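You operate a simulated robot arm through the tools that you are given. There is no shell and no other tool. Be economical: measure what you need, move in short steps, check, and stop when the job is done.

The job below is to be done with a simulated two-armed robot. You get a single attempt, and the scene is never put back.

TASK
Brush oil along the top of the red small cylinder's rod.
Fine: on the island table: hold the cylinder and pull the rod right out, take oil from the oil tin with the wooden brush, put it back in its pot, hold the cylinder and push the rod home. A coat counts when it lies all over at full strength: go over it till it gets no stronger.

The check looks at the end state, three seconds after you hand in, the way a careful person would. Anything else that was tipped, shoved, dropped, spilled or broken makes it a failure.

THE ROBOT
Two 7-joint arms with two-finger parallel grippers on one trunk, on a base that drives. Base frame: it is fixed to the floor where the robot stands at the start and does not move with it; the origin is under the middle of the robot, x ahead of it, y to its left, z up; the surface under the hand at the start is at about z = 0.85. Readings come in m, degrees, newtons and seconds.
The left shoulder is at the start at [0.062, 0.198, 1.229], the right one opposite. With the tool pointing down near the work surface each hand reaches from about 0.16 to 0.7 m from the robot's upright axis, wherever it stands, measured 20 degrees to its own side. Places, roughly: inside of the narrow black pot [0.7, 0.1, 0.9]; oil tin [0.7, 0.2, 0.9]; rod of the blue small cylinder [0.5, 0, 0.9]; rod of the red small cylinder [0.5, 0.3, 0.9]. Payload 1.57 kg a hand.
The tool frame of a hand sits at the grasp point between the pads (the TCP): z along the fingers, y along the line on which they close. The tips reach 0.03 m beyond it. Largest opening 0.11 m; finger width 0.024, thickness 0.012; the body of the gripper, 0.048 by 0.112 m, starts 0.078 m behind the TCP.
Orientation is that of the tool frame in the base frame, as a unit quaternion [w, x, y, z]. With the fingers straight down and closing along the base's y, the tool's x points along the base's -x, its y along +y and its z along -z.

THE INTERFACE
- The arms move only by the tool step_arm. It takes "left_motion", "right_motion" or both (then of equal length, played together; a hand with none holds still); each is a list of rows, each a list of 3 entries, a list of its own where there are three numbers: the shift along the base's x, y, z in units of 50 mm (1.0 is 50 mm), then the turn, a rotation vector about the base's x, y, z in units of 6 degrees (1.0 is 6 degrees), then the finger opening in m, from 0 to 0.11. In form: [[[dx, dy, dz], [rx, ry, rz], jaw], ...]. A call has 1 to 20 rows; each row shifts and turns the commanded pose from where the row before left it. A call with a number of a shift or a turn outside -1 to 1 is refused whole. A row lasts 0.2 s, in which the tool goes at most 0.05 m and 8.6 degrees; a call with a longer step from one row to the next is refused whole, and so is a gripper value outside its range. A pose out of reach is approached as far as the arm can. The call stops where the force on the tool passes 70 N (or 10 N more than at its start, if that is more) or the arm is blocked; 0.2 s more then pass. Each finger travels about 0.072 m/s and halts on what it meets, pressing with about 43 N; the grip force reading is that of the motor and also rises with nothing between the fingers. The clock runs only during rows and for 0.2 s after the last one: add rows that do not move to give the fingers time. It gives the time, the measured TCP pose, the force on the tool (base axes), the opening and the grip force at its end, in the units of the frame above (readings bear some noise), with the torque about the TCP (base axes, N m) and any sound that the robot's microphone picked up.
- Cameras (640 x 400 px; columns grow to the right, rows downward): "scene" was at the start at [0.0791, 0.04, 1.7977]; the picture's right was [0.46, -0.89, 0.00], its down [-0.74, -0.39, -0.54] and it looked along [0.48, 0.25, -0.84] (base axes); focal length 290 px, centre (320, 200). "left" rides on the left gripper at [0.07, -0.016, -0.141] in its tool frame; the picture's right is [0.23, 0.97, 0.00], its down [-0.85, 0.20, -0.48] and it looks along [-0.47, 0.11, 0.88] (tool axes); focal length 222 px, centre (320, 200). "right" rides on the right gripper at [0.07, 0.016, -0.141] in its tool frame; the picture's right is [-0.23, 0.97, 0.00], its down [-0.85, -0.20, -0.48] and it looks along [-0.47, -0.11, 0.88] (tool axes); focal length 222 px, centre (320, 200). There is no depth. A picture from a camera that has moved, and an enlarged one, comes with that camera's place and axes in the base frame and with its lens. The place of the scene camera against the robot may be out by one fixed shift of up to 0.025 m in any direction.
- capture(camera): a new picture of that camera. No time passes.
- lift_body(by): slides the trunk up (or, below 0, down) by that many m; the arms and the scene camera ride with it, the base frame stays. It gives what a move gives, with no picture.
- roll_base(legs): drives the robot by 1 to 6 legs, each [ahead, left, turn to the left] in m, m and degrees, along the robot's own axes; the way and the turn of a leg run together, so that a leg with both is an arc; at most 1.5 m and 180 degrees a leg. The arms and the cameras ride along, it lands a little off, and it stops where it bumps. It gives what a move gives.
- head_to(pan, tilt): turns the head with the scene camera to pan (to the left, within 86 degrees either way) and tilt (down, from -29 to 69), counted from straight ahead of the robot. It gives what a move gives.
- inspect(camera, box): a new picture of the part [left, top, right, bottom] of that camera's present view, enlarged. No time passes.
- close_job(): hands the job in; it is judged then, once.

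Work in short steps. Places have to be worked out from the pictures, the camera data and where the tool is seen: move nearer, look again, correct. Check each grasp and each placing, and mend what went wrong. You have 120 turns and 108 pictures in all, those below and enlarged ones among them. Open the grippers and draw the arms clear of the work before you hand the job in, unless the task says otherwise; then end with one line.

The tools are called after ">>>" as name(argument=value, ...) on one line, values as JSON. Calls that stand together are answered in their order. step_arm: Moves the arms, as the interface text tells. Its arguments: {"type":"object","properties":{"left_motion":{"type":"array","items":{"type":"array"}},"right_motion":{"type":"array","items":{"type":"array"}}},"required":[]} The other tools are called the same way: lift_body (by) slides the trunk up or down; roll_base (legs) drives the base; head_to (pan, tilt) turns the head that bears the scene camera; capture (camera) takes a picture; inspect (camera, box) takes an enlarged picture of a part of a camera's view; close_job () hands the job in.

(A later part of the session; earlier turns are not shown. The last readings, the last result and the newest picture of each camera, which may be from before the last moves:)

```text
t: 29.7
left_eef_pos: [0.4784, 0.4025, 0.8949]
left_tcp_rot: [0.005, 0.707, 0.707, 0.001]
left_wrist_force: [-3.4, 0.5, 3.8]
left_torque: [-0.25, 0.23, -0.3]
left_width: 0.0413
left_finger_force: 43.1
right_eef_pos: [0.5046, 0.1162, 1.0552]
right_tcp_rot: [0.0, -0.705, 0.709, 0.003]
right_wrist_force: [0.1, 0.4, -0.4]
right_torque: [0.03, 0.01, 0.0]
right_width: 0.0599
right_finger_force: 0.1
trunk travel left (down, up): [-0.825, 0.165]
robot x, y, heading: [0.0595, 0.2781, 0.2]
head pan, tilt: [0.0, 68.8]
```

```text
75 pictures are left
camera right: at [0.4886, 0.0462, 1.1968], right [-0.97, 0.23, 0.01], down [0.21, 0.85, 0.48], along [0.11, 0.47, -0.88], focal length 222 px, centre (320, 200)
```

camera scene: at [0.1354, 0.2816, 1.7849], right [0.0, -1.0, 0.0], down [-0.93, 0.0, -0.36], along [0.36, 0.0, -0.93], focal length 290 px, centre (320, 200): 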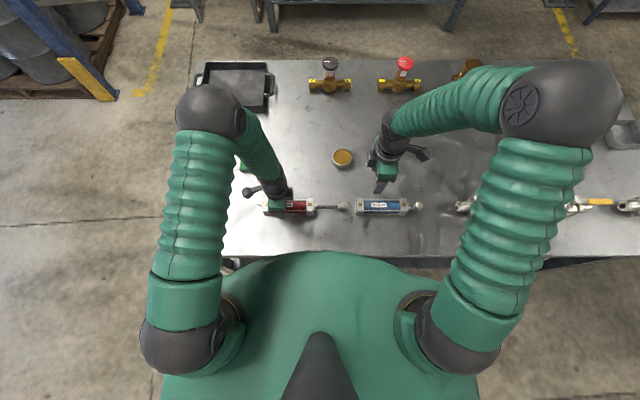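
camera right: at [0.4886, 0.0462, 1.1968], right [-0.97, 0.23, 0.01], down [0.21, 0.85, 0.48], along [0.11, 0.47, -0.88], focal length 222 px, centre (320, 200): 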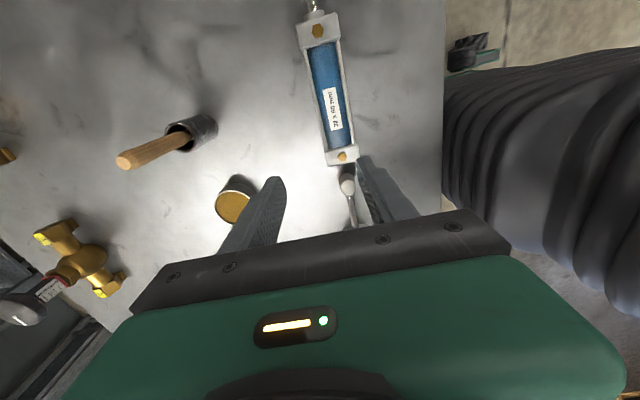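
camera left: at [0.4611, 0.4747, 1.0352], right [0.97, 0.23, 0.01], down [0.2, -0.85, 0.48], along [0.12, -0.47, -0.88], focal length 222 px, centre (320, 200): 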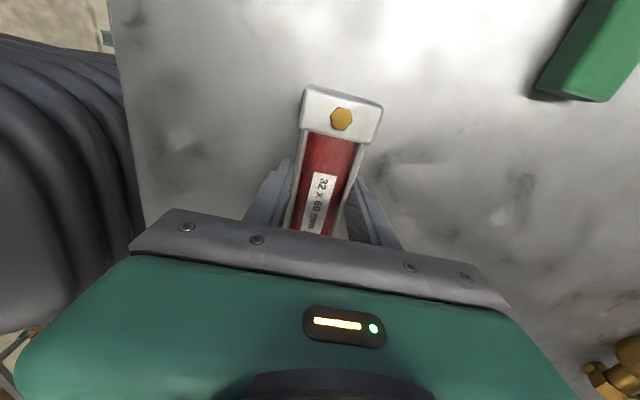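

Rod is fully out. Now I locate the brush and pot precisely.

>>> inspect(camera="right", box=[90, 90, 250, 190])

>>> step_arm(right_motion=[[[0.5, -0.3, 0], [0, 0, 0], 0.06], [[0.6, -0.3, 0.2], [0, 0, 0], 0.06], [[0.6, -0.3, 0.2], [0, 0, 0], 0.06], [[0, 0, 0], [0, 0, 0], 0.06]])

>>> capture(camera="right")

```text
4.00 times, centred on (170, 140) of right
camera zoom: at [0.4886, 0.0462, 1.1968], right [-0.97, 0.23, 0.01], down [0.21, 0.85, 0.48], along [0.11, 0.47, -0.88], focal length 888 px, centre (920, 440)
```

zoom: 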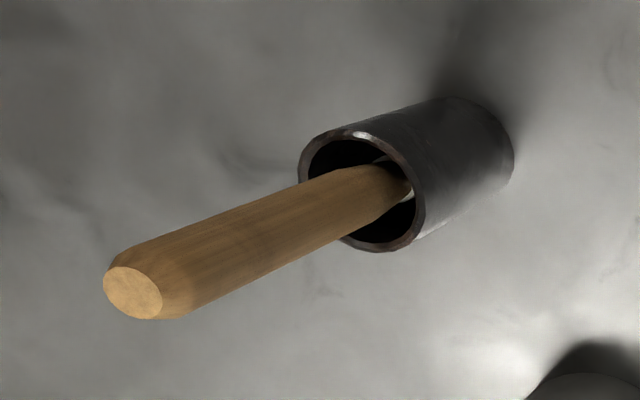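

```text
t: 30.7
left_eef_pos: [0.4786, 0.4035, 0.8948]
left_tcp_rot: [0.006, 0.707, 0.707, 0.002]
left_wrist_force: [-1.1, -1.3, 1.6]
left_torque: [0.02, -0.08, 0.23]
left_width: 0.0409
left_finger_force: 43.1
right_eef_pos: [0.589, 0.0718, 1.0767]
right_tcp_rot: [-0.001, -0.705, 0.71, 0.003]
right_wrist_force: [-0.1, -0.3, 0.3]
right_torque: [0.0, 0.02, 0.01]
right_width: 0.0598
right_finger_force: 0.0
trunk travel left (down, up): [-0.825, 0.165]
robot x, y, heading: [0.0599, 0.2765, 0.2]
head pan, tilt: [0.0, 68.8]
```

```text
73 pictures are left
camera right: at [0.5741, 0.0029, 1.2172], right [-0.97, 0.23, 0.01], down [0.21, 0.85, 0.48], along [0.11, 0.47, -0.88], focal length 222 px, centre (320, 200)
```

right: 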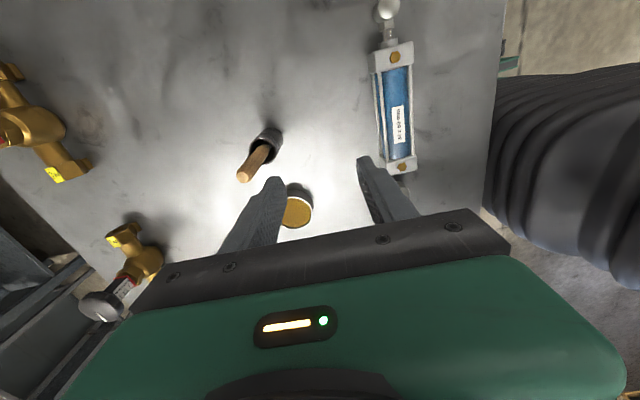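

Handle tip triangulates to about [0.668, 0.069, 1.01], pot mouth about z 0.92. I bring the open hand over it and look again.

>>> step_arm(right_motion=[[[0.5, -0.02, 0.06], [0, 0, 0], 0.06], [[0.6, -0.02, 0], [0, 0, 0], 0.06], [[0.46, -0.02, 0], [0, 0, 0], 0.06], [[0, 0, 0], [0, 0, 0], 0.06]])

>>> capture(camera="right")

>>> capture(camera="scene")

```text
t: 31.7
left_eef_pos: [0.4788, 0.4033, 0.8942]
left_tcp_rot: [0.005, 0.707, 0.707, 0.003]
left_wrist_force: [-0.4, 0.6, 2.1]
left_torque: [-0.05, -0.08, 0.23]
left_width: 0.0411
left_finger_force: 43.1
right_eef_pos: [0.6679, 0.0686, 1.0787]
right_tcp_rot: [-0.001, -0.705, 0.709, 0.002]
right_wrist_force: [0.4, 0.8, -0.6]
right_torque: [0.0, -0.01, 0.02]
right_width: 0.06
right_finger_force: 0.0
trunk travel left (down, up): [-0.825, 0.165]
robot x, y, heading: [0.0582, 0.272, 0.1]
head pan, tilt: [0.0, 68.8]
```

```text
72 pictures are left
camera right: at [0.6514, -0.0002, 1.2195], right [-0.97, 0.23, 0.01], down [0.21, 0.85, 0.48], along [0.11, 0.47, -0.88], focal length 222 px, centre (320, 200)
```

right: 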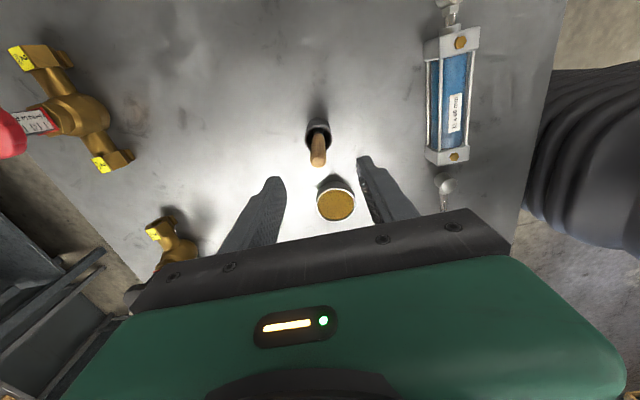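

```text
71 pictures are left
camera scene: at [0.1355, 0.2831, 1.7848], right [0.0, -1.0, 0.0], down [-0.93, 0.0, -0.36], along [0.36, 0.0, -0.93], focal length 290 px, centre (320, 200)
```

scene: 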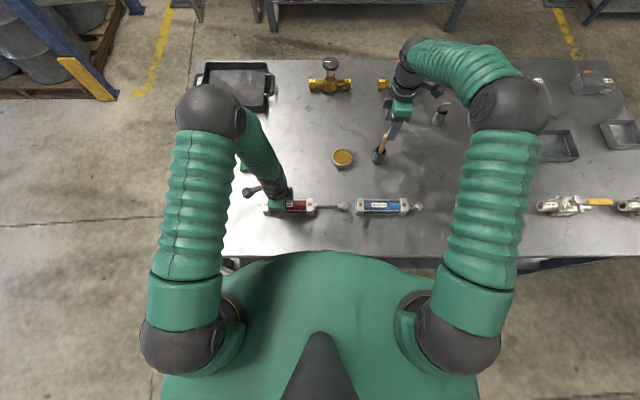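

Handle tip ≈ [0.670, 0.070, 1.005]. I lower straight over it to z≈0.975 with open jaws.

>>> step_arm(right_motion=[[[0.04, 0.02, -0.5], [0, 0, 0], 0.06], [[0, 0, -0.6], [0, 0, 0], 0.06], [[0, 0, -0.6], [0, 0, 0], 0.06], [[0, 0, -0.37], [0, 0, 0], 0.06], [[0, 0, 0], [0, 0, 0], 0.06]])

>>> capture(camera="right")

```text
t: 32.9
left_eef_pos: [0.479, 0.4026, 0.8943]
left_tcp_rot: [0.006, 0.707, 0.707, 0.003]
left_wrist_force: [0.6, -0.1, -0.5]
left_torque: [-0.26, -0.11, 0.24]
left_width: 0.0411
left_finger_force: 42.9
right_eef_pos: [0.6699, 0.0709, 0.9746]
right_tcp_rot: [-0.001, -0.705, 0.709, 0.003]
right_wrist_force: [-0.8, -0.4, -0.6]
right_torque: [0.01, 0.02, -0.01]
right_width: 0.0601
right_finger_force: 0.1
trunk travel left (down, up): [-0.825, 0.165]
robot x, y, heading: [0.0572, 0.2789, 0.1]
head pan, tilt: [0.0, 68.8]
```

```text
70 pictures are left
camera right: at [0.6537, 0.0015, 1.1161], right [-0.97, 0.23, 0.01], down [0.21, 0.85, 0.48], along [0.11, 0.47, -0.88], focal length 222 px, centre (320, 200)
```

right: 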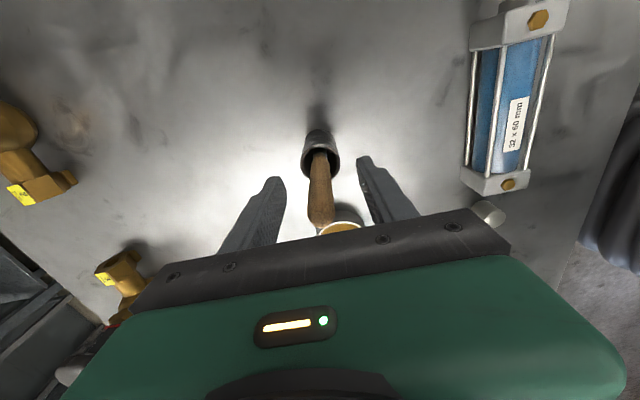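

Handle passes between the fingers at TCP level. Closing.

>>> step_arm(right_motion=[[[0, 0, 0], [0, 0, 0], 0.04], [[0, 0, 0], [0, 0, 0], 0.025], [[0, 0, 0], [0, 0, 0], 0.01], [[0, 0, 0], [0, 0, 0], 0.0], [[0, 0, 0], [0, 0, 0], 0.0], [[0, 0, 0], [0, 0, 0], 0.0]])

>>> inspect(camera="right", box=[220, 110, 420, 235])

```text
t: 34.3
left_eef_pos: [0.4796, 0.4028, 0.8944]
left_tcp_rot: [0.006, 0.707, 0.707, 0.002]
left_wrist_force: [0.2, -0.8, 2.2]
left_torque: [0.04, -0.02, 0.25]
left_width: 0.0411
left_finger_force: 42.9
right_eef_pos: [0.6698, 0.0711, 0.9755]
right_tcp_rot: [-0.001, -0.705, 0.709, 0.003]
right_wrist_force: [0.4, 0.4, 0.8]
right_torque: [-0.03, 0.0, 0.0]
right_width: 0.0156
right_finger_force: 30.8
trunk travel left (down, up): [-0.825, 0.165]
robot x, y, heading: [0.0606, 0.2791, 0.1]
head pan, tilt: [0.0, 68.8]
```

```text
3.20 times, centred on (320, 172) of right
camera zoom: at [0.6538, 0.0015, 1.1163], right [-0.97, 0.23, 0.01], down [0.21, 0.85, 0.48], along [0.11, 0.47, -0.88], focal length 711 px, centre (320, 288)
```

zoom: 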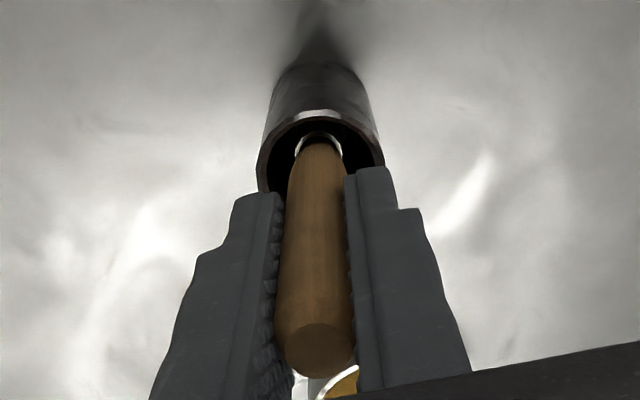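

Handle held. I lift slowly straight up and look.

>>> step_arm(right_motion=[[[0, 0, 0.3], [0, 0, 0], 0], [[0, 0, 0.3], [0, 0, 0], 0], [[0, 0, 0.4], [0, 0, 0], 0], [[0, 0, 0.4], [0, 0, 0], 0], [[0, 0, 0.5], [0, 0, 0], 0], [[0, 0, 0.5], [0, 0, 0], 0], [[0, 0, 0.2], [0, 0, 0], 0]])

>>> capture(camera="right")

>>> inspect(camera="scene", box=[310, 60, 470, 180])

```text
t: 35.9
left_eef_pos: [0.4787, 0.4032, 0.8947]
left_tcp_rot: [0.005, 0.707, 0.707, 0.003]
left_wrist_force: [1.4, -0.8, 0.4]
left_torque: [0.24, -0.04, 0.25]
left_width: 0.0412
left_finger_force: 43.1
right_eef_pos: [0.6678, 0.069, 1.1062]
right_tcp_rot: [-0.001, -0.705, 0.709, 0.003]
right_wrist_force: [-0.5, 0.2, 0.3]
right_torque: [-0.01, -0.01, 0.03]
right_width: 0.0153
right_finger_force: 30.9
trunk travel left (down, up): [-0.825, 0.165]
robot x, y, heading: [0.0602, 0.2776, 0.0]
head pan, tilt: [0.0, 68.8]
```

```text
68 pictures are left
camera right: at [0.6531, 0.0009, 1.2466], right [-0.97, 0.23, 0.01], down [0.21, 0.85, 0.48], along [0.11, 0.47, -0.88], focal length 222 px, centre (320, 200)
```

right: 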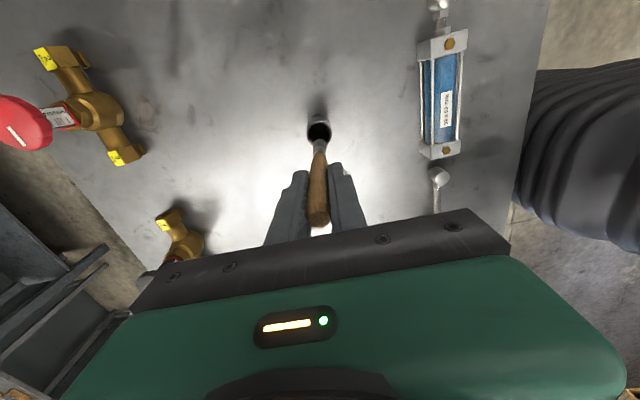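

```text
3.33 times, centred on (390, 120) of scene
camera zoom: at [0.1357, 0.2832, 1.7848], right [0.0, -1.0, 0.0], down [-0.93, 0.0, -0.36], along [0.36, 0.0, -0.93], focal length 966 px, centre (87, 467)
```

zoom: 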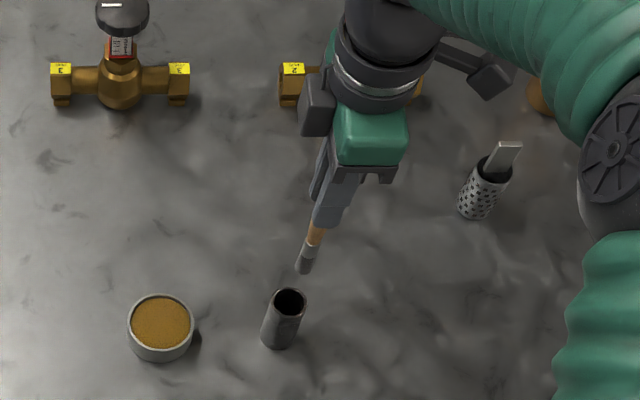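

Brush is out and pot stands. I zoom on the brush to find the bristle tip.

>>> inspect(camera="right", box=[260, 100, 380, 175])

>>> inspect(camera="scene", box=[350, 110, 430, 160])

```text
5.33 times, centred on (320, 138) of right
camera zoom: at [0.6531, 0.0009, 1.2466], right [-0.97, 0.23, 0.01], down [0.21, 0.85, 0.48], along [0.11, 0.47, -0.88], focal length 1185 px, centre (320, 533)
```

zoom: 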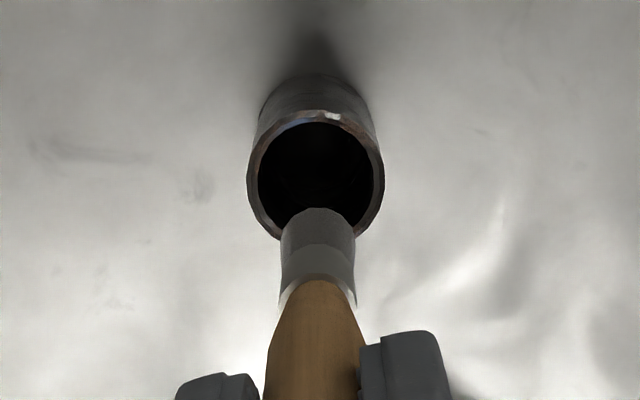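

```text
8.00 times, centred on (390, 135) of scene
camera zoom: at [0.1357, 0.2832, 1.7848], right [0.0, -1.0, 0.0], down [-0.93, 0.0, -0.36], along [0.36, 0.0, -0.93], focal length 2318 px, centre (-240, 720)
```

zoom: 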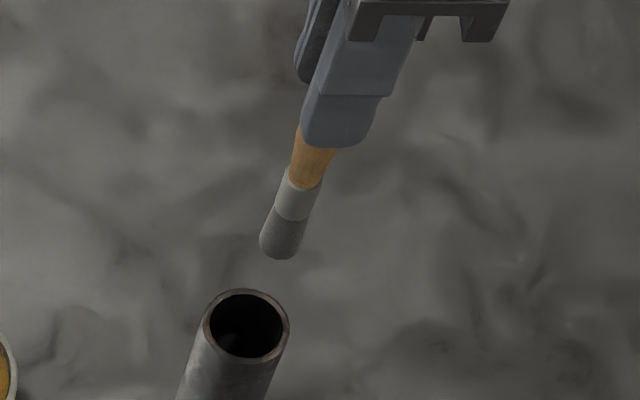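

Bristle tip is about 0.115 m below the TCP and ~7 mm toward -y. I carry it over the tin (centre ≈ [0.666, 0.199]).

>>> step_arm(right_motion=[[[0, 0.6, 0], [0, 0, 0], 0], [[0, 0.7, 0], [0, 0, 0], 0], [[0, 0.7, 0], [0, 0, 0], 0], [[0, 0.7, -0.4], [0, 0, 0], 0], [[0, 0, -0.4], [0, 0, 0], 0], [[0, 0, -0.4], [0, 0, 0], 0], [[0, 0, 0], [0, 0, 0], 0]])

>>> inspect(camera="right", box=[240, 80, 400, 180])

>>> inspect(camera="scene", box=[290, 110, 410, 185])

```text
t: 37.5
left_eef_pos: [0.4787, 0.4045, 0.8935]
left_tcp_rot: [0.006, 0.706, 0.708, 0.002]
left_wrist_force: [0.6, 1.7, 2.8]
left_torque: [0.1, -0.05, 0.22]
left_width: 0.0409
left_finger_force: 43.3
right_eef_pos: [0.6698, 0.2063, 1.0455]
right_tcp_rot: [-0.001, -0.705, 0.709, 0.003]
right_wrist_force: [0.2, 0.3, -0.3]
right_torque: [0.03, 0.0, -0.02]
right_width: 0.0154
right_finger_force: 31.4
trunk travel left (down, up): [-0.825, 0.165]
robot x, y, heading: [0.0618, 0.2795, 0.2]
head pan, tilt: [0.0, 68.8]
```

```text
4.00 times, centred on (320, 130) of right
camera zoom: at [0.6539, 0.1373, 1.186], right [-0.97, 0.23, 0.01], down [0.21, 0.85, 0.48], along [0.11, 0.47, -0.88], focal length 888 px, centre (320, 480)
```

zoom: 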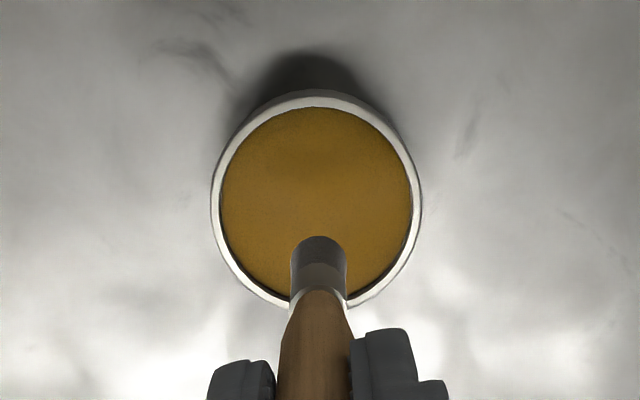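

```text
5.33 times, centred on (350, 148) of scene
camera zoom: at [0.1356, 0.2841, 1.7849], right [0.0, -1.0, 0.0], down [-0.93, 0.0, -0.36], along [0.36, 0.0, -0.93], focal length 1546 px, centre (160, 480)
```

zoom: 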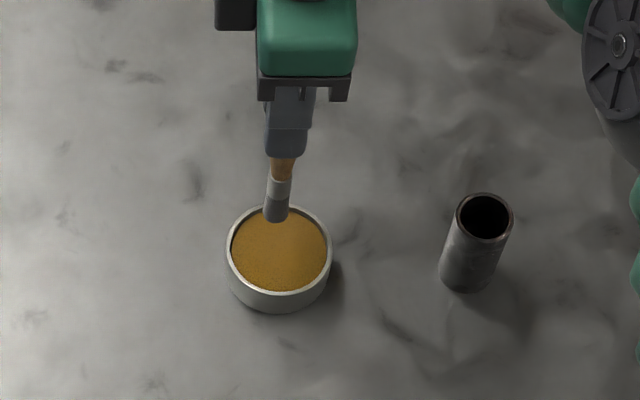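

Tip is centred over the tin (radius ~0.035). I lower slowly into the oil, about 55 mm, watching force.

>>> step_arm(right_motion=[[[0, -0.02, -0.3], [0, 0, 0], 0], [[0, 0, -0.3], [0, 0, 0], 0], [[0, 0, -0.2], [0, 0, 0], 0], [[0, 0, -0.2], [0, 0, 0], 0], [[0, 0, -0.1], [0, 0, 0], 0], [[0, 0, 0], [0, 0, 0], 0]])

>>> inspect(camera="right", box=[240, 80, 400, 180])

>>> inspect(camera="scene", box=[290, 110, 410, 185])

```text
t: 38.9
left_eef_pos: [0.4767, 0.4045, 0.896]
left_tcp_rot: [0.006, 0.708, 0.707, 0.003]
left_wrist_force: [-1.7, 0.7, 0.1]
left_torque: [-0.17, -0.06, -0.26]
left_width: 0.041
left_finger_force: 42.6
right_eef_pos: [0.67, 0.2063, 0.9927]
right_tcp_rot: [0.001, -0.706, 0.709, 0.002]
right_wrist_force: [0.4, -0.8, 27.3]
right_torque: [-0.08, 0.03, -0.01]
right_width: 0.0157
right_finger_force: 30.9
trunk travel left (down, up): [-0.825, 0.165]
robot x, y, heading: [0.0595, 0.279, -0.2]
head pan, tilt: [0.0, 68.8]
```

```text
4.00 times, centred on (320, 130) of right
camera zoom: at [0.6525, 0.1364, 1.1341], right [-0.97, 0.23, 0.0], down [0.2, 0.85, 0.48], along [0.11, 0.47, -0.88], focal length 888 px, centre (320, 480)
```

zoom: 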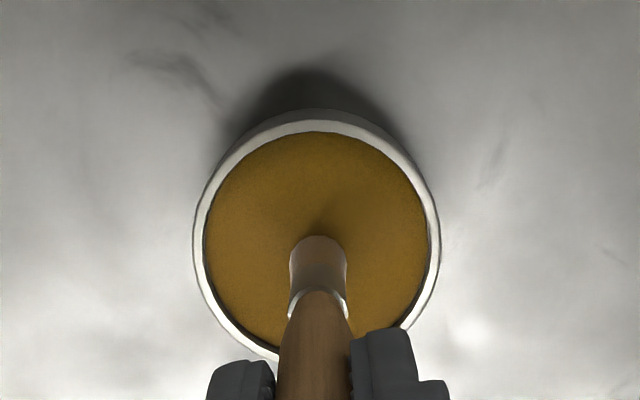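

```text
5.33 times, centred on (350, 148) of scene
camera zoom: at [0.1307, 0.2851, 1.7855], right [0.0, -1.0, 0.0], down [-0.93, 0.0, -0.36], along [0.36, 0.0, -0.93], focal length 1546 px, centre (160, 480)
```

zoom: 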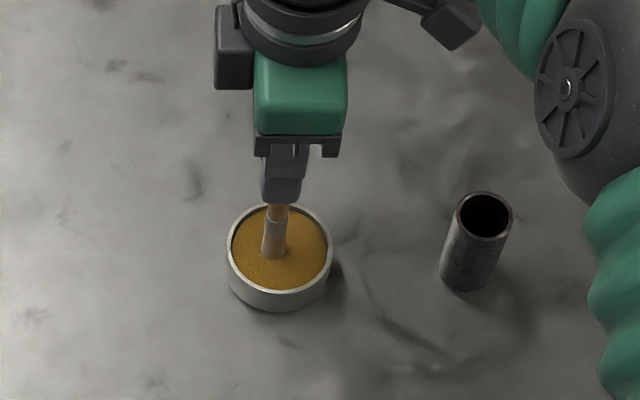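

The bristles press on the oil (27 N) and look wetted. I lift out and check the colour.

>>> step_arm(right_motion=[[[0, 0, 0.2], [0, 0, 0], 0], [[0, 0, 0.4], [0, 0, 0], 0], [[0, 0, 0.6], [0, 0, 0], 0], [[0, 0, 0.4], [0, 0, 0], 0], [[0, 0, 0], [0, 0, 0], 0]])

>>> inspect(camera="scene", box=[310, 120, 390, 170])

>>> capture(camera="right")

```text
t: 40.1
left_eef_pos: [0.478, 0.4025, 0.8952]
left_tcp_rot: [0.006, 0.707, 0.707, 0.002]
left_wrist_force: [-1.3, 0.4, 4.6]
left_torque: [-0.14, 0.06, -0.28]
left_width: 0.0409
left_finger_force: 42.5
right_eef_pos: [0.6687, 0.2062, 1.0703]
right_tcp_rot: [-0.001, -0.705, 0.709, 0.003]
right_wrist_force: [0.7, 0.6, 0.0]
right_torque: [-0.01, 0.03, -0.01]
right_width: 0.0151
right_finger_force: 31.1
trunk travel left (down, up): [-0.825, 0.165]
robot x, y, heading: [0.0598, 0.2806, 0.2]
head pan, tilt: [0.0, 68.8]
```

```text
8.00 times, centred on (350, 145) of scene
camera zoom: at [0.1348, 0.2842, 1.7849], right [0.0, -1.0, 0.0], down [-0.93, 0.0, -0.36], along [0.36, 0.0, -0.93], focal length 2318 px, centre (80, 640)
```

zoom: 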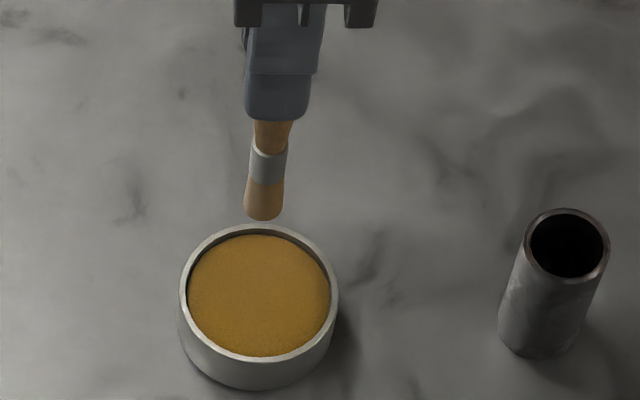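

```text
59 pictures are left
camera right: at [0.6532, 0.136, 1.2117], right [-0.97, 0.23, 0.0], down [0.21, 0.85, 0.48], along [0.11, 0.47, -0.88], focal length 222 px, centre (320, 200)
```

right: 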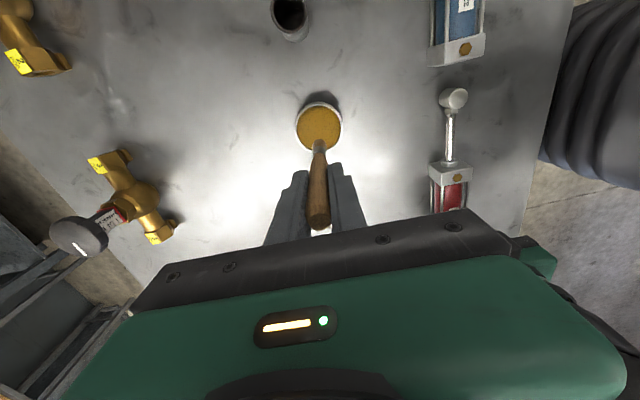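

Bristles carry oil. I carry the brush over the rod (x≈0.479, y 0.217–0.285), tilting the hand 18° so it stays clear of the left hand, and stop ~45 mm above.

>>> step_arm(right_motion=[[[-0.6, 0.05, 0], [0.5, 0, 0], 0], [[-0.65, 0.05, 0], [0.5, 0, 0], 0], [[-0.65, 0.05, -0.1], [0.5, 0, 0], 0], [[-0.65, 0.05, -0.2], [0.5, 0, 0], 0], [[-0.65, 0.05, -0.2], [0.5, 0, 0], 0], [[-0.57, 0.05, -0.1], [0.5, 0, 0], 0], [[0, 0, 0], [0, 0, 0], 0], [[0, 0, 0], [0, 0, 0], 0]])

>>> capture(camera="right")

>>> inspect(camera="scene", box=[270, 150, 390, 225])

```text
t: 41.9
left_eef_pos: [0.4785, 0.4033, 0.8959]
left_tcp_rot: [0.006, 0.707, 0.707, 0.001]
left_wrist_force: [-0.4, -1.3, 2.4]
left_torque: [0.1, -0.09, 0.28]
left_width: 0.0411
left_finger_force: 43.3
right_eef_pos: [0.4805, 0.2191, 1.0408]
right_tcp_rot: [0.11, -0.696, 0.7, 0.113]
right_wrist_force: [0.0, -0.4, -1.1]
right_torque: [0.0, 0.01, 0.02]
right_width: 0.0155
right_finger_force: 30.7
trunk travel left (down, up): [-0.825, 0.165]
robot x, y, heading: [0.0599, 0.2781, 0.1]
head pan, tilt: [0.0, 68.8]
```

```text
58 pictures are left
camera right: at [0.4643, 0.1103, 1.1528], right [-0.97, 0.22, 0.08], down [0.21, 0.66, 0.72], along [0.11, 0.72, -0.69], focal length 222 px, centre (320, 200)
```

right: 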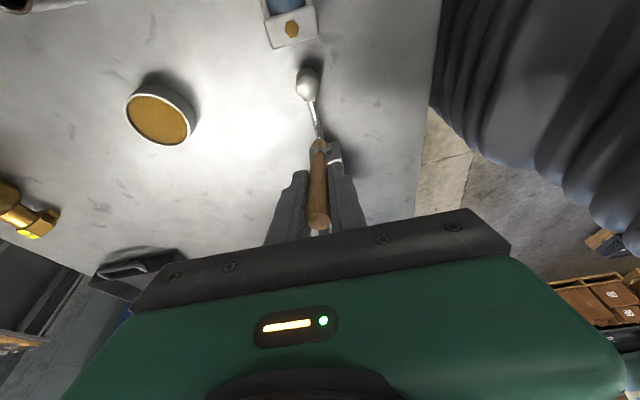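

```text
5.33 times, centred on (330, 188) of scene
camera zoom: at [0.1349, 0.2834, 1.7849], right [0.0, -1.0, 0.0], down [-0.93, 0.0, -0.36], along [0.36, 0.0, -0.93], focal length 1546 px, centre (267, 267)
```

zoom: 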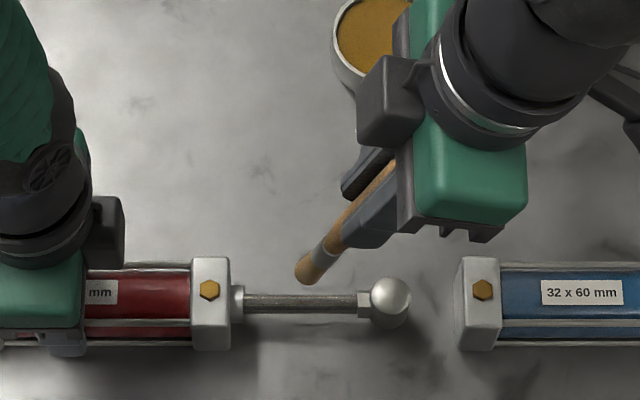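

Brush tip is right above the rod's middle (tip ≈ y 0.248). I lower slowly to touch the rod.

>>> step_arm(right_motion=[[[0, 0, -0.2], [0, 0, 0], 0], [[0, 0, -0.2], [0, 0, 0], 0], [[0, 0, -0.2], [0, 0, 0], 0], [[0, 0, -0.1], [0, 0, 0], 0], [[0, 0, -0.05], [0, 0, 0], 0], [[0, 0, -0.05], [0, 0, 0], 0], [[0, 0, 0], [0, 0, 0], 0]])

>>> inspect(camera="scene", box=[290, 170, 370, 220])

```text
t: 43.5
left_eef_pos: [0.4787, 0.4028, 0.8931]
left_tcp_rot: [0.005, 0.707, 0.707, 0.003]
left_wrist_force: [0.9, 0.7, 0.0]
left_torque: [-0.2, -0.05, 0.25]
left_width: 0.041
left_finger_force: 42.8
right_eef_pos: [0.4807, 0.2192, 1.0009]
right_tcp_rot: [0.11, -0.697, 0.7, 0.114]
right_wrist_force: [0.6, -0.8, 0.1]
right_torque: [0.01, -0.02, -0.01]
right_width: 0.0155
right_finger_force: 31.4
trunk travel left (down, up): [-0.825, 0.165]
robot x, y, heading: [0.0584, 0.2806, 0.3]
head pan, tilt: [0.0, 68.8]
```

```text
8.00 times, centred on (330, 195) of scene
camera zoom: at [0.1352, 0.2834, 1.7849], right [0.0, -1.0, 0.0], down [-0.93, 0.0, -0.36], along [0.36, 0.0, -0.93], focal length 2318 px, centre (240, 240)
```

zoom: 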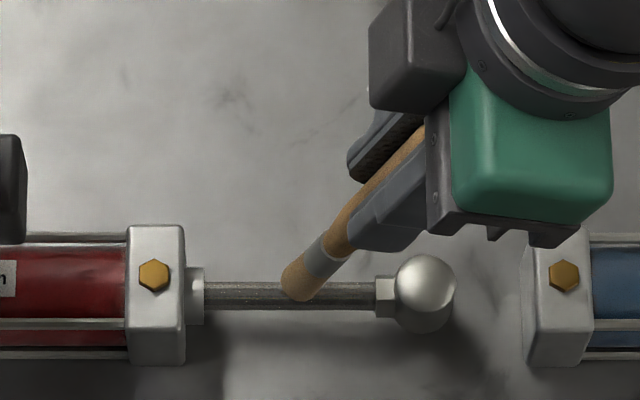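

No contact yet; 2 mm rows down until a light force.

>>> step_arm(right_motion=[[[0, 0, -0.04], [0, 0, 0], 0], [[0, 0, -0.04], [0, 0, 0], 0], [[0, 0, -0.04], [0, 0, 0], 0], [[0, 0, 0], [0, 0, 0], 0]])

```text
t: 44.5
left_eef_pos: [0.4782, 0.402, 0.8948]
left_tcp_rot: [0.006, 0.706, 0.708, 0.003]
left_wrist_force: [2.0, -1.0, 0.7]
left_torque: [0.74, 0.01, 0.44]
left_width: 0.0412
left_finger_force: 43.1
right_eef_pos: [0.4807, 0.2192, 0.9951]
right_tcp_rot: [0.111, -0.697, 0.699, 0.114]
right_wrist_force: [-0.3, -0.6, 13.2]
right_torque: [0.27, 0.03, 0.01]
right_width: 0.0154
right_finger_force: 31.0
trunk travel left (down, up): [-0.825, 0.165]
robot x, y, heading: [0.0626, 0.2813, 0.3]
head pan, tilt: [0.0, 68.8]
```

Contact at z≈0.995 with 13 N. I ease 1 mm and sweep to the rod-end side, then back to the gland.

>>> step_arm(right_motion=[[[0, -0.075, 0.02], [0, 0, 0], 0], [[0, -0.075, 0], [0, 0, 0], 0], [[0, -0.075, 0], [0, 0, 0], 0], [[0, -0.075, 0], [0, 0, 0], 0], [[0, -0.075, 0], [0, 0, 0], 0], [[0, -0.075, 0], [0, 0, 0], 0], [[0, -0.075, 0], [0, 0, 0], 0], [[0, 0.08, 0], [0, 0, 0], 0], [[0, 0.08, 0], [0, 0, 0], 0], [[0, 0.08, 0], [0, 0, 0], 0], [[0, 0.08, 0], [0, 0, 0], 0], [[0, 0.08, 0], [0, 0, 0], 0], [[0, 0.08, 0], [0, 0, 0], 0], [[0, 0.08, 0], [0, 0, 0], 0], [[0, 0.08, 0], [0, 0, 0], 0], [[0, 0.08, 0], [0, 0, 0], 0], [[0, 0.08, 0], [0, 0, 0], 0], [[0, 0.08, 0], [0, 0, 0], 0], [[0, 0.08, 0], [0, 0, 0], 0]])

>>> inspect(camera="scene", box=[290, 170, 370, 220])

```text
t: 48.5
left_eef_pos: [0.4788, 0.403, 0.894]
left_tcp_rot: [0.005, 0.707, 0.707, 0.003]
left_wrist_force: [-0.9, -1.3, 0.2]
left_torque: [-0.34, 0.1, -0.31]
left_width: 0.0412
left_finger_force: 43.7
right_eef_pos: [0.4796, 0.2407, 0.9959]
right_tcp_rot: [0.109, -0.697, 0.7, 0.114]
right_wrist_force: [0.6, -0.1, 0.3]
right_torque: [-0.01, 0.0, 0.02]
right_width: 0.0154
right_finger_force: 30.9
trunk travel left (down, up): [-0.825, 0.165]
robot x, y, heading: [0.0624, 0.2752, -0.1]
head pan, tilt: [0.0, 68.8]
```

```text
8.00 times, centred on (330, 195) of scene
camera zoom: at [0.1352, 0.2838, 1.7849], right [0.0, -1.0, 0.0], down [-0.93, 0.0, -0.36], along [0.36, 0.0, -0.93], focal length 2318 px, centre (240, 240)
```

zoom: 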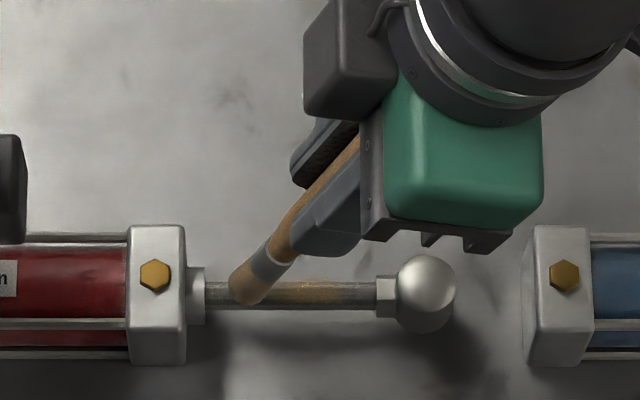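

A coat appears in the middle but pressure was too light and ends are uncovered. I press 1.5 mm lower and sweep the entire length: to the gland, then to the rod end.

>>> step_arm(right_motion=[[[0, 0, -0.03], [0, 0, 0], 0], [[0, 0.08, 0], [0, 0, 0], 0], [[0, 0.08, 0], [0, 0, 0], 0], [[0, 0, 0], [0, 0, 0], 0], [[0, -0.08, 0], [0, 0, 0], 0], [[0, -0.08, 0], [0, 0, 0], 0], [[0, -0.08, 0], [0, 0, 0], 0], [[0, -0.08, 0], [0, 0, 0], 0], [[0, -0.08, 0], [0, 0, 0], 0], [[0, -0.08, 0], [0, 0, 0], 0], [[0, -0.08, 0], [0, 0, 0], 0], [[0, -0.08, 0], [0, 0, 0], 0], [[0, -0.08, 0], [0, 0, 0], 0], [[0, -0.08, 0], [0, 0, 0], 0], [[0, -0.08, 0], [0, 0, 0], 0], [[0, -0.08, 0], [0, 0, 0], 0], [[0, -0.08, 0], [0, 0, 0], 0], [[0, -0.08, 0], [0, 0, 0], 0]])

>>> inspect(camera="scene", box=[290, 170, 370, 220])

```text
t: 52.3
left_eef_pos: [0.4787, 0.4032, 0.895]
left_tcp_rot: [0.006, 0.707, 0.707, 0.004]
left_wrist_force: [1.2, -1.0, 2.0]
left_torque: [0.03, -0.1, 0.22]
left_width: 0.0409
left_finger_force: 43.0
right_eef_pos: [0.4802, 0.1937, 0.9937]
right_tcp_rot: [0.11, -0.697, 0.699, 0.113]
right_wrist_force: [0.3, 4.6, 5.6]
right_torque: [0.72, 0.19, 0.03]
right_width: 0.0151
right_finger_force: 31.4
trunk travel left (down, up): [-0.825, 0.165]
robot x, y, heading: [0.0603, 0.2754, 0.2]
head pan, tilt: [0.0, 68.8]
```

```text
8.00 times, centred on (330, 195) of scene
camera zoom: at [0.1341, 0.2847, 1.785], right [0.0, -1.0, 0.0], down [-0.93, 0.0, -0.36], along [0.36, 0.0, -0.93], focal length 2318 px, centre (240, 240)
```

zoom: 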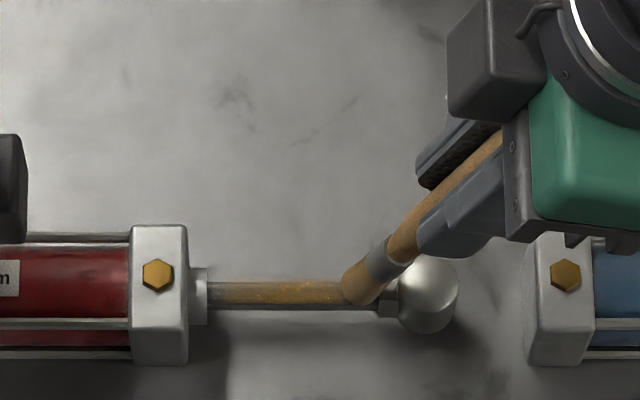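

Nearly full coverage now. I go over again toward the gland, 58 mm, with slightly more reach at the end.

>>> step_arm(right_motion=[[[0, 0, 0], [0, 0, 0], 0], [[0, 0.08, 0], [0, 0, 0], 0], [[0, 0.08, 0], [0, 0, 0], 0], [[0, 0.08, 0], [0, 0, 0], 0], [[0, 0.08, 0], [0, 0, 0], 0], [[0, 0.08, 0], [0, 0, 0], 0], [[0, 0.08, 0], [0, 0, 0], 0], [[0, 0.08, 0], [0, 0, 0], 0], [[0, 0.08, 0], [0, 0, 0], 0], [[0, 0.08, 0], [0, 0, 0], 0], [[0, 0.08, 0], [0, 0, 0], 0], [[0, 0.08, 0], [0, 0, 0], 0], [[0, 0.08, 0], [0, 0, 0], 0], [[0, 0.08, 0], [0, 0, 0], 0], [[0, 0.08, 0], [0, 0, 0], 0], [[0, 0.03, 0], [0, 0, 0], 0], [[0, 0, 0], [0, 0, 0], 0]])

>>> inspect(camera="scene", box=[300, 180, 364, 220])

```text
t: 55.9
left_eef_pos: [0.4793, 0.4022, 0.8941]
left_tcp_rot: [0.005, 0.707, 0.707, 0.002]
left_wrist_force: [0.5, -0.2, -0.6]
left_torque: [-0.01, -0.06, 0.22]
left_width: 0.041
left_finger_force: 43.3
right_eef_pos: [0.4812, 0.2519, 0.9937]
right_tcp_rot: [0.11, -0.696, 0.701, 0.114]
right_wrist_force: [-0.6, -0.8, 2.7]
right_torque: [0.04, 0.1, 0.01]
right_width: 0.0154
right_finger_force: 30.8
trunk travel left (down, up): [-0.825, 0.165]
robot x, y, heading: [0.0628, 0.2777, 0.3]
head pan, tilt: [0.0, 68.8]
```

```text
10.00 times, centred on (332, 200) of scene
camera zoom: at [0.1353, 0.2834, 1.7849], right [0.0, -1.0, 0.0], down [-0.93, 0.0, -0.36], along [0.36, 0.0, -0.93], focal length 2898 px, centre (200, 200)
```

zoom: 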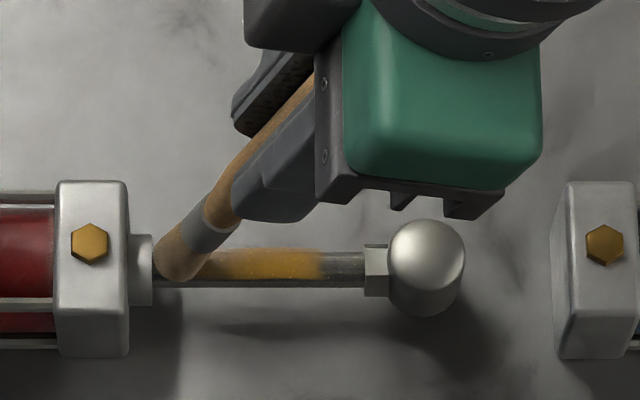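

The gland side is strongly coated, but the last ~14 mm at the rod end is bare (the tilted brush rode on the hex). I lift, set the brush vertical and position it nearer the rod end.

>>> step_arm(right_motion=[[[0, 0, 0.3], [0, 0, 0], 0], [[0, -0.1, 0.2], [-0.5, 0, 0], 0], [[0, -0.1, 0], [-0.5, 0, 0], 0], [[0, -0.05, 0], [-0.5, 0, 0], 0], [[0, 0, 0], [-0.5, 0, 0], 0], [[0, 0, 0], [-0.5, 0, 0], 0], [[0, 0, 0], [-0.5, 0, 0], 0], [[0, 0, -0.2], [0, 0, 0], 0], [[0, 0, 0], [0, 0, 0], 0]])

>>> inspect(camera="scene", box=[300, 180, 364, 220])

```text
t: 57.9
left_eef_pos: [0.4784, 0.4026, 0.894]
left_tcp_rot: [0.006, 0.707, 0.707, 0.003]
left_wrist_force: [0.3, 0.3, 2.5]
left_torque: [-0.05, 0.04, -0.29]
left_width: 0.0411
left_finger_force: 42.5
right_eef_pos: [0.4809, 0.2377, 1.0095]
right_tcp_rot: [0.0, -0.705, 0.709, 0.002]
right_wrist_force: [0.9, 0.1, -0.6]
right_torque: [-0.02, 0.03, -0.01]
right_width: 0.0153
right_finger_force: 30.8
trunk travel left (down, up): [-0.825, 0.165]
robot x, y, heading: [0.0595, 0.2782, -0.1]
head pan, tilt: [0.0, 68.8]
```

```text
10.00 times, centred on (332, 200) of scene
camera zoom: at [0.1348, 0.2843, 1.7849], right [0.0, -1.0, 0.0], down [-0.93, 0.0, -0.36], along [0.36, 0.0, -0.93], focal length 2898 px, centre (200, 200)
```

zoom: 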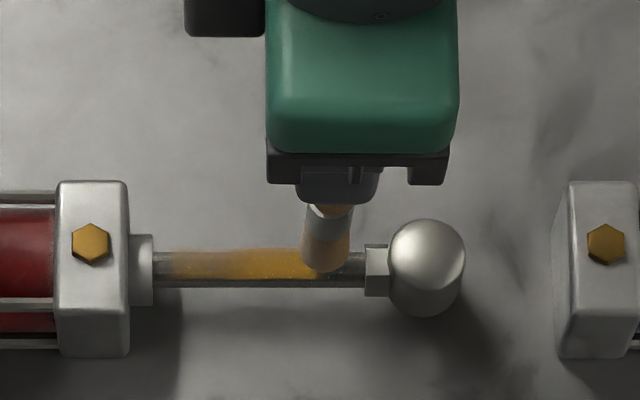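

The rod-end third and a few mm by the gland remain. I touch down vertically here and brush toward the hex.

>>> step_arm(right_motion=[[[0, 0, -0.12], [0, 0, 0], 0], [[0, 0, -0.08], [0, 0, 0], 0], [[0, 0, -0.06], [0, 0, 0], 0], [[0, 0, -0.04], [0, 0, 0], 0], [[0, 0, 0], [0, 0, 0], 0]])

```text
t: 59.1
left_eef_pos: [0.4781, 0.4036, 0.8957]
left_tcp_rot: [0.007, 0.707, 0.708, 0.004]
left_wrist_force: [4.3, 0.3, 3.0]
left_torque: [1.02, 0.07, 0.61]
left_width: 0.0413
left_finger_force: 43.0
right_eef_pos: [0.4808, 0.2375, 0.9956]
right_tcp_rot: [0.0, -0.705, 0.709, 0.002]
right_wrist_force: [0.7, -2.7, 26.4]
right_torque: [-0.22, -0.01, -0.01]
right_width: 0.0151
right_finger_force: 30.5
trunk travel left (down, up): [-0.825, 0.165]
robot x, y, heading: [0.0609, 0.2786, 0.1]
head pan, tilt: [0.0, 68.8]
```

Contact at 0.996 (26 N). I ease slightly and brush 9 mm to the hex and back twice.

>>> step_arm(right_motion=[[[0, 0, 0.02], [0, 0, 0], 0], [[0, -0.06, 0], [0, 0, 0], 0], [[0, -0.06, 0], [0, 0, 0], 0], [[0, -0.06, 0], [0, 0, 0], 0], [[0, 0, 0], [0, 0, 0], 0], [[0, 0.06, 0], [0, 0, 0], 0], [[0, 0.06, 0], [0, 0, 0], 0], [[0, 0.06, 0], [0, 0, 0], 0], [[0, -0.06, 0], [0, 0, 0], 0], [[0, -0.06, 0], [0, 0, 0], 0], [[0, -0.06, 0], [0, 0, 0], 0], [[0, 0, 0], [0, 0, 0], 0]])

>>> inspect(camera="scene", box=[300, 180, 364, 220])

```text
t: 61.7
left_eef_pos: [0.478, 0.4029, 0.8934]
left_tcp_rot: [0.006, 0.706, 0.708, 0.002]
left_wrist_force: [7.1, -5.1, 10.8]
left_torque: [-0.46, -0.28, 1.0]
left_width: 0.0412
left_finger_force: 43.3
right_eef_pos: [0.4804, 0.2298, 0.9954]
right_tcp_rot: [-0.001, -0.705, 0.709, 0.003]
right_wrist_force: [-2.4, 7.7, 13.5]
right_torque: [0.74, 0.3, -0.02]
right_width: 0.0158
right_finger_force: 31.2
trunk travel left (down, up): [-0.825, 0.165]
robot x, y, heading: [0.059, 0.2749, -0.1]
head pan, tilt: [0.0, 68.8]
```

```text
10.00 times, centred on (332, 200) of scene
camera zoom: at [0.1327, 0.2853, 1.7851], right [0.0, -1.0, 0.0], down [-0.93, 0.0, -0.36], along [0.36, 0.0, -0.93], focal length 2898 px, centre (200, 200)
```

zoom: 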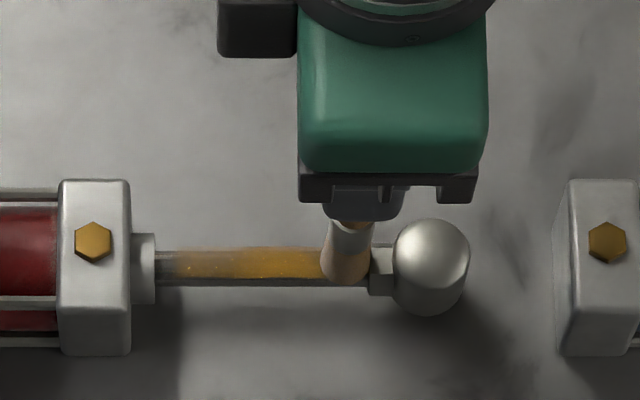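

The brush is against the hex. I back off, lift and look at the result.

>>> step_arm(right_motion=[[[0, 0.05, 0.1], [0, 0, 0], 0], [[0, 0, 0.5], [0, 0, 0], 0], [[0.4, 0, 0.5], [0, 0, 0], 0], [[0.7, 0, 0.3], [0, 0, 0], 0], [[0.7, 0, 0], [0, 0, 0], 0], [[0, 0, 0], [0, 0, 0], 0]])

>>> inspect(camera="scene", box=[300, 180, 364, 220])

>>> inspect(camera="scene", box=[290, 120, 386, 180])

```text
t: 63.1
left_eef_pos: [0.479, 0.4042, 0.8947]
left_tcp_rot: [0.006, 0.707, 0.707, 0.002]
left_wrist_force: [0.9, -0.7, -0.2]
left_torque: [0.18, -0.11, 0.21]
left_width: 0.041
left_finger_force: 43.1
right_eef_pos: [0.5714, 0.2324, 1.0655]
right_tcp_rot: [-0.001, -0.705, 0.709, 0.002]
right_wrist_force: [-0.7, -1.0, 0.3]
right_torque: [0.02, -0.03, -0.01]
right_width: 0.016
right_finger_force: 31.3
trunk travel left (down, up): [-0.825, 0.165]
robot x, y, heading: [0.0587, 0.2742, -0.0]
head pan, tilt: [0.0, 68.8]
```

```text
10.00 times, centred on (332, 200) of scene
camera zoom: at [0.1355, 0.2844, 1.7847], right [0.0, -1.0, 0.0], down [-0.93, 0.0, -0.36], along [0.36, 0.0, -0.93], focal length 2898 px, centre (200, 200)
```

zoom: 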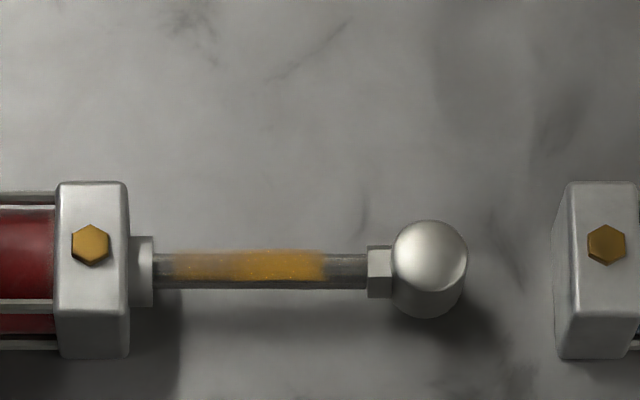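

```text
6.67 times, centred on (338, 150) of scene
camera zoom: at [0.1355, 0.2844, 1.7847], right [0.0, -1.0, 0.0], down [-0.93, 0.0, -0.36], along [0.36, 0.0, -0.93], focal length 1932 px, centre (200, 533)
```

zoom: 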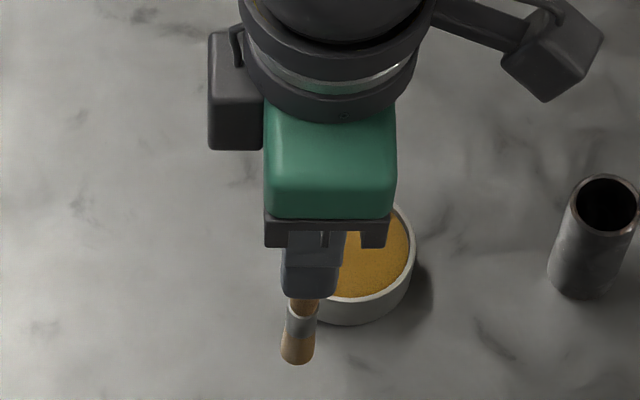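

Coat spans about 52 mm with bare ends; the bristles may be dry. I go back to the tin and dip again.

>>> step_arm(right_motion=[[[0.65, -0.18, 0], [0, 0, 0], 0], [[0.65, -0.18, 0], [0, 0, 0], 0], [[0.65, -0.18, 0], [0, 0, 0], 0], [[0, 0, 0], [0, 0, 0], 0], [[0, 0, -0.4], [0, 0, 0], 0], [[0, 0, -0.4], [0, 0, 0], 0], [[0, 0, -0.3], [0, 0, 0], 0], [[0, 0, -0.2], [0, 0, 0], 0], [[0, 0, -0.16], [0, 0, 0], 0], [[0, 0, 0], [0, 0, 0], 0], [[0, 0, 0], [0, 0, 0], 0], [[0, 0, 0.2], [0, 0, 0], 0], [[0, 0, 0.4], [0, 0, 0], 0], [[0, 0, 0.4], [0, 0, 0], 0], [[0, 0, 0.4], [0, 0, 0], 0], [[0, 0, 0], [0, 0, 0], 0]])

>>> inspect(camera="scene", box=[300, 110, 396, 170])

```text
t: 66.5
left_eef_pos: [0.478, 0.4028, 0.8943]
left_tcp_rot: [0.006, 0.707, 0.707, 0.002]
left_wrist_force: [-0.5, -0.3, 2.9]
left_torque: [-0.1, 0.04, -0.24]
left_width: 0.0407
left_finger_force: 42.7
right_eef_pos: [0.6691, 0.2038, 1.0605]
right_tcp_rot: [-0.001, -0.706, 0.708, 0.001]
right_wrist_force: [-0.2, -0.3, -1.4]
right_torque: [0.0, -0.02, 0.04]
right_width: 0.0157
right_finger_force: 31.5
trunk travel left (down, up): [-0.825, 0.165]
robot x, y, heading: [0.057, 0.28, 0.1]
head pan, tilt: [0.0, 68.8]
```

```text
6.67 times, centred on (348, 140) of scene
camera zoom: at [0.1356, 0.284, 1.7849], right [0.0, -1.0, 0.0], down [-0.93, 0.0, -0.36], along [0.36, 0.0, -0.93], focal length 1932 px, centre (133, 600)
```

zoom: 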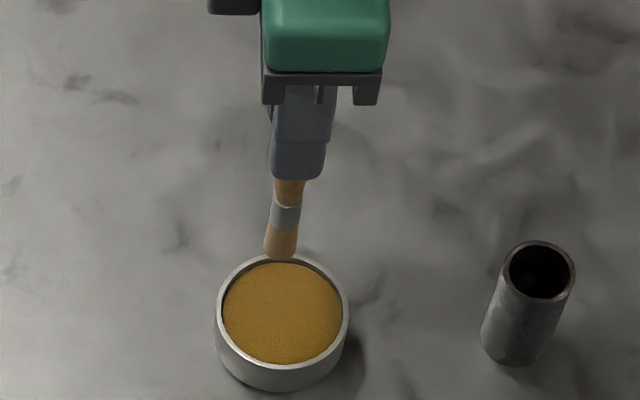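

Re-dipped. Back over the rod, vertical, tip near the rod end.

>>> step_arm(right_motion=[[[-0.7, 0.12, 0], [0, 0, 0], 0], [[-0.8, 0.12, 0], [0, 0, 0], 0], [[-0.8, 0.12, 0], [0, 0, 0], 0], [[-0.8, 0.12, 0], [0, 0, 0], 0], [[-0.68, 0.12, -0.3], [0, 0, 0], 0], [[0, 0, -0.5], [0, 0, 0], 0], [[0, 0, -0.3], [0, 0, 0], 0], [[0, 0, -0.12], [0, 0, 0], 0], [[0, 0, -0.06], [0, 0, 0], 0], [[0, 0, 0], [0, 0, 0], 0]])

```text
t: 68.7
left_eef_pos: [0.4798, 0.4048, 0.8943]
left_tcp_rot: [0.006, 0.707, 0.707, 0.002]
left_wrist_force: [-1.2, 0.0, 2.8]
left_torque: [-0.13, 0.04, -0.24]
left_width: 0.0412
left_finger_force: 42.9
right_eef_pos: [0.4787, 0.2349, 0.9978]
right_tcp_rot: [-0.001, -0.705, 0.709, 0.002]
right_wrist_force: [0.1, 0.0, -0.3]
right_torque: [0.03, 0.0, -0.03]
right_width: 0.0159
right_finger_force: 31.2
trunk travel left (down, up): [-0.825, 0.165]
robot x, y, heading: [0.0604, 0.2758, -0.1]
head pan, tilt: [0.0, 68.8]
```

Just above contact. I press down ~2.5 mm and make strokes between the hex and 25 mm inward.

>>> step_arm(right_motion=[[[0, 0, -0.05], [0, 0, 0], 0], [[0, -0.06, 0], [0, 0, 0], 0], [[0, -0.06, 0], [0, 0, 0], 0], [[0, 0, 0], [0, 0, 0], 0], [[0, 0.08, 0], [0, 0, 0], 0], [[0, 0.08, 0], [0, 0, 0], 0], [[0, 0.08, 0], [0, 0, 0], 0], [[0, 0.08, 0], [0, 0, 0], 0], [[0, 0.08, 0], [0, 0, 0], 0], [[0, 0.08, 0], [0, 0, 0], 0], [[0, -0.08, 0], [0, 0, 0], 0], [[0, -0.08, 0], [0, 0, 0], 0], [[0, -0.08, 0], [0, 0, 0], 0], [[0, -0.08, 0], [0, 0, 0], 0], [[0, -0.08, 0], [0, 0, 0], 0], [[0, -0.08, 0], [0, 0, 0], 0], [[0, 0, 0], [0, 0, 0], 0]])

>>> inspect(camera="scene", box=[300, 180, 364, 220])

```text
t: 72.3
left_eef_pos: [0.4791, 0.4044, 0.8939]
left_tcp_rot: [0.007, 0.707, 0.707, 0.003]
left_wrist_force: [2.1, -5.5, 4.9]
left_torque: [-0.4, -0.13, 0.37]
left_width: 0.0412
left_finger_force: 43.3
right_eef_pos: [0.4789, 0.2296, 0.9964]
right_tcp_rot: [-0.001, -0.706, 0.709, 0.002]
right_wrist_force: [0.6, 8.8, 3.7]
right_torque: [1.01, 0.03, -0.03]
right_width: 0.0158
right_finger_force: 31.0
trunk travel left (down, up): [-0.825, 0.165]
robot x, y, heading: [0.0595, 0.2786, 0.2]
head pan, tilt: [0.0, 68.8]
```

```text
10.00 times, centred on (332, 200) of scene
camera zoom: at [0.1343, 0.286, 1.7849], right [0.0, -1.0, 0.0], down [-0.93, 0.0, -0.36], along [0.36, 0.0, -0.93], focal length 2898 px, centre (200, 200)
```

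zoom: 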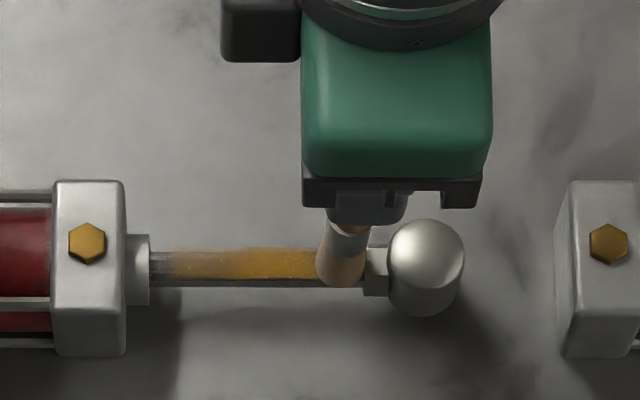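

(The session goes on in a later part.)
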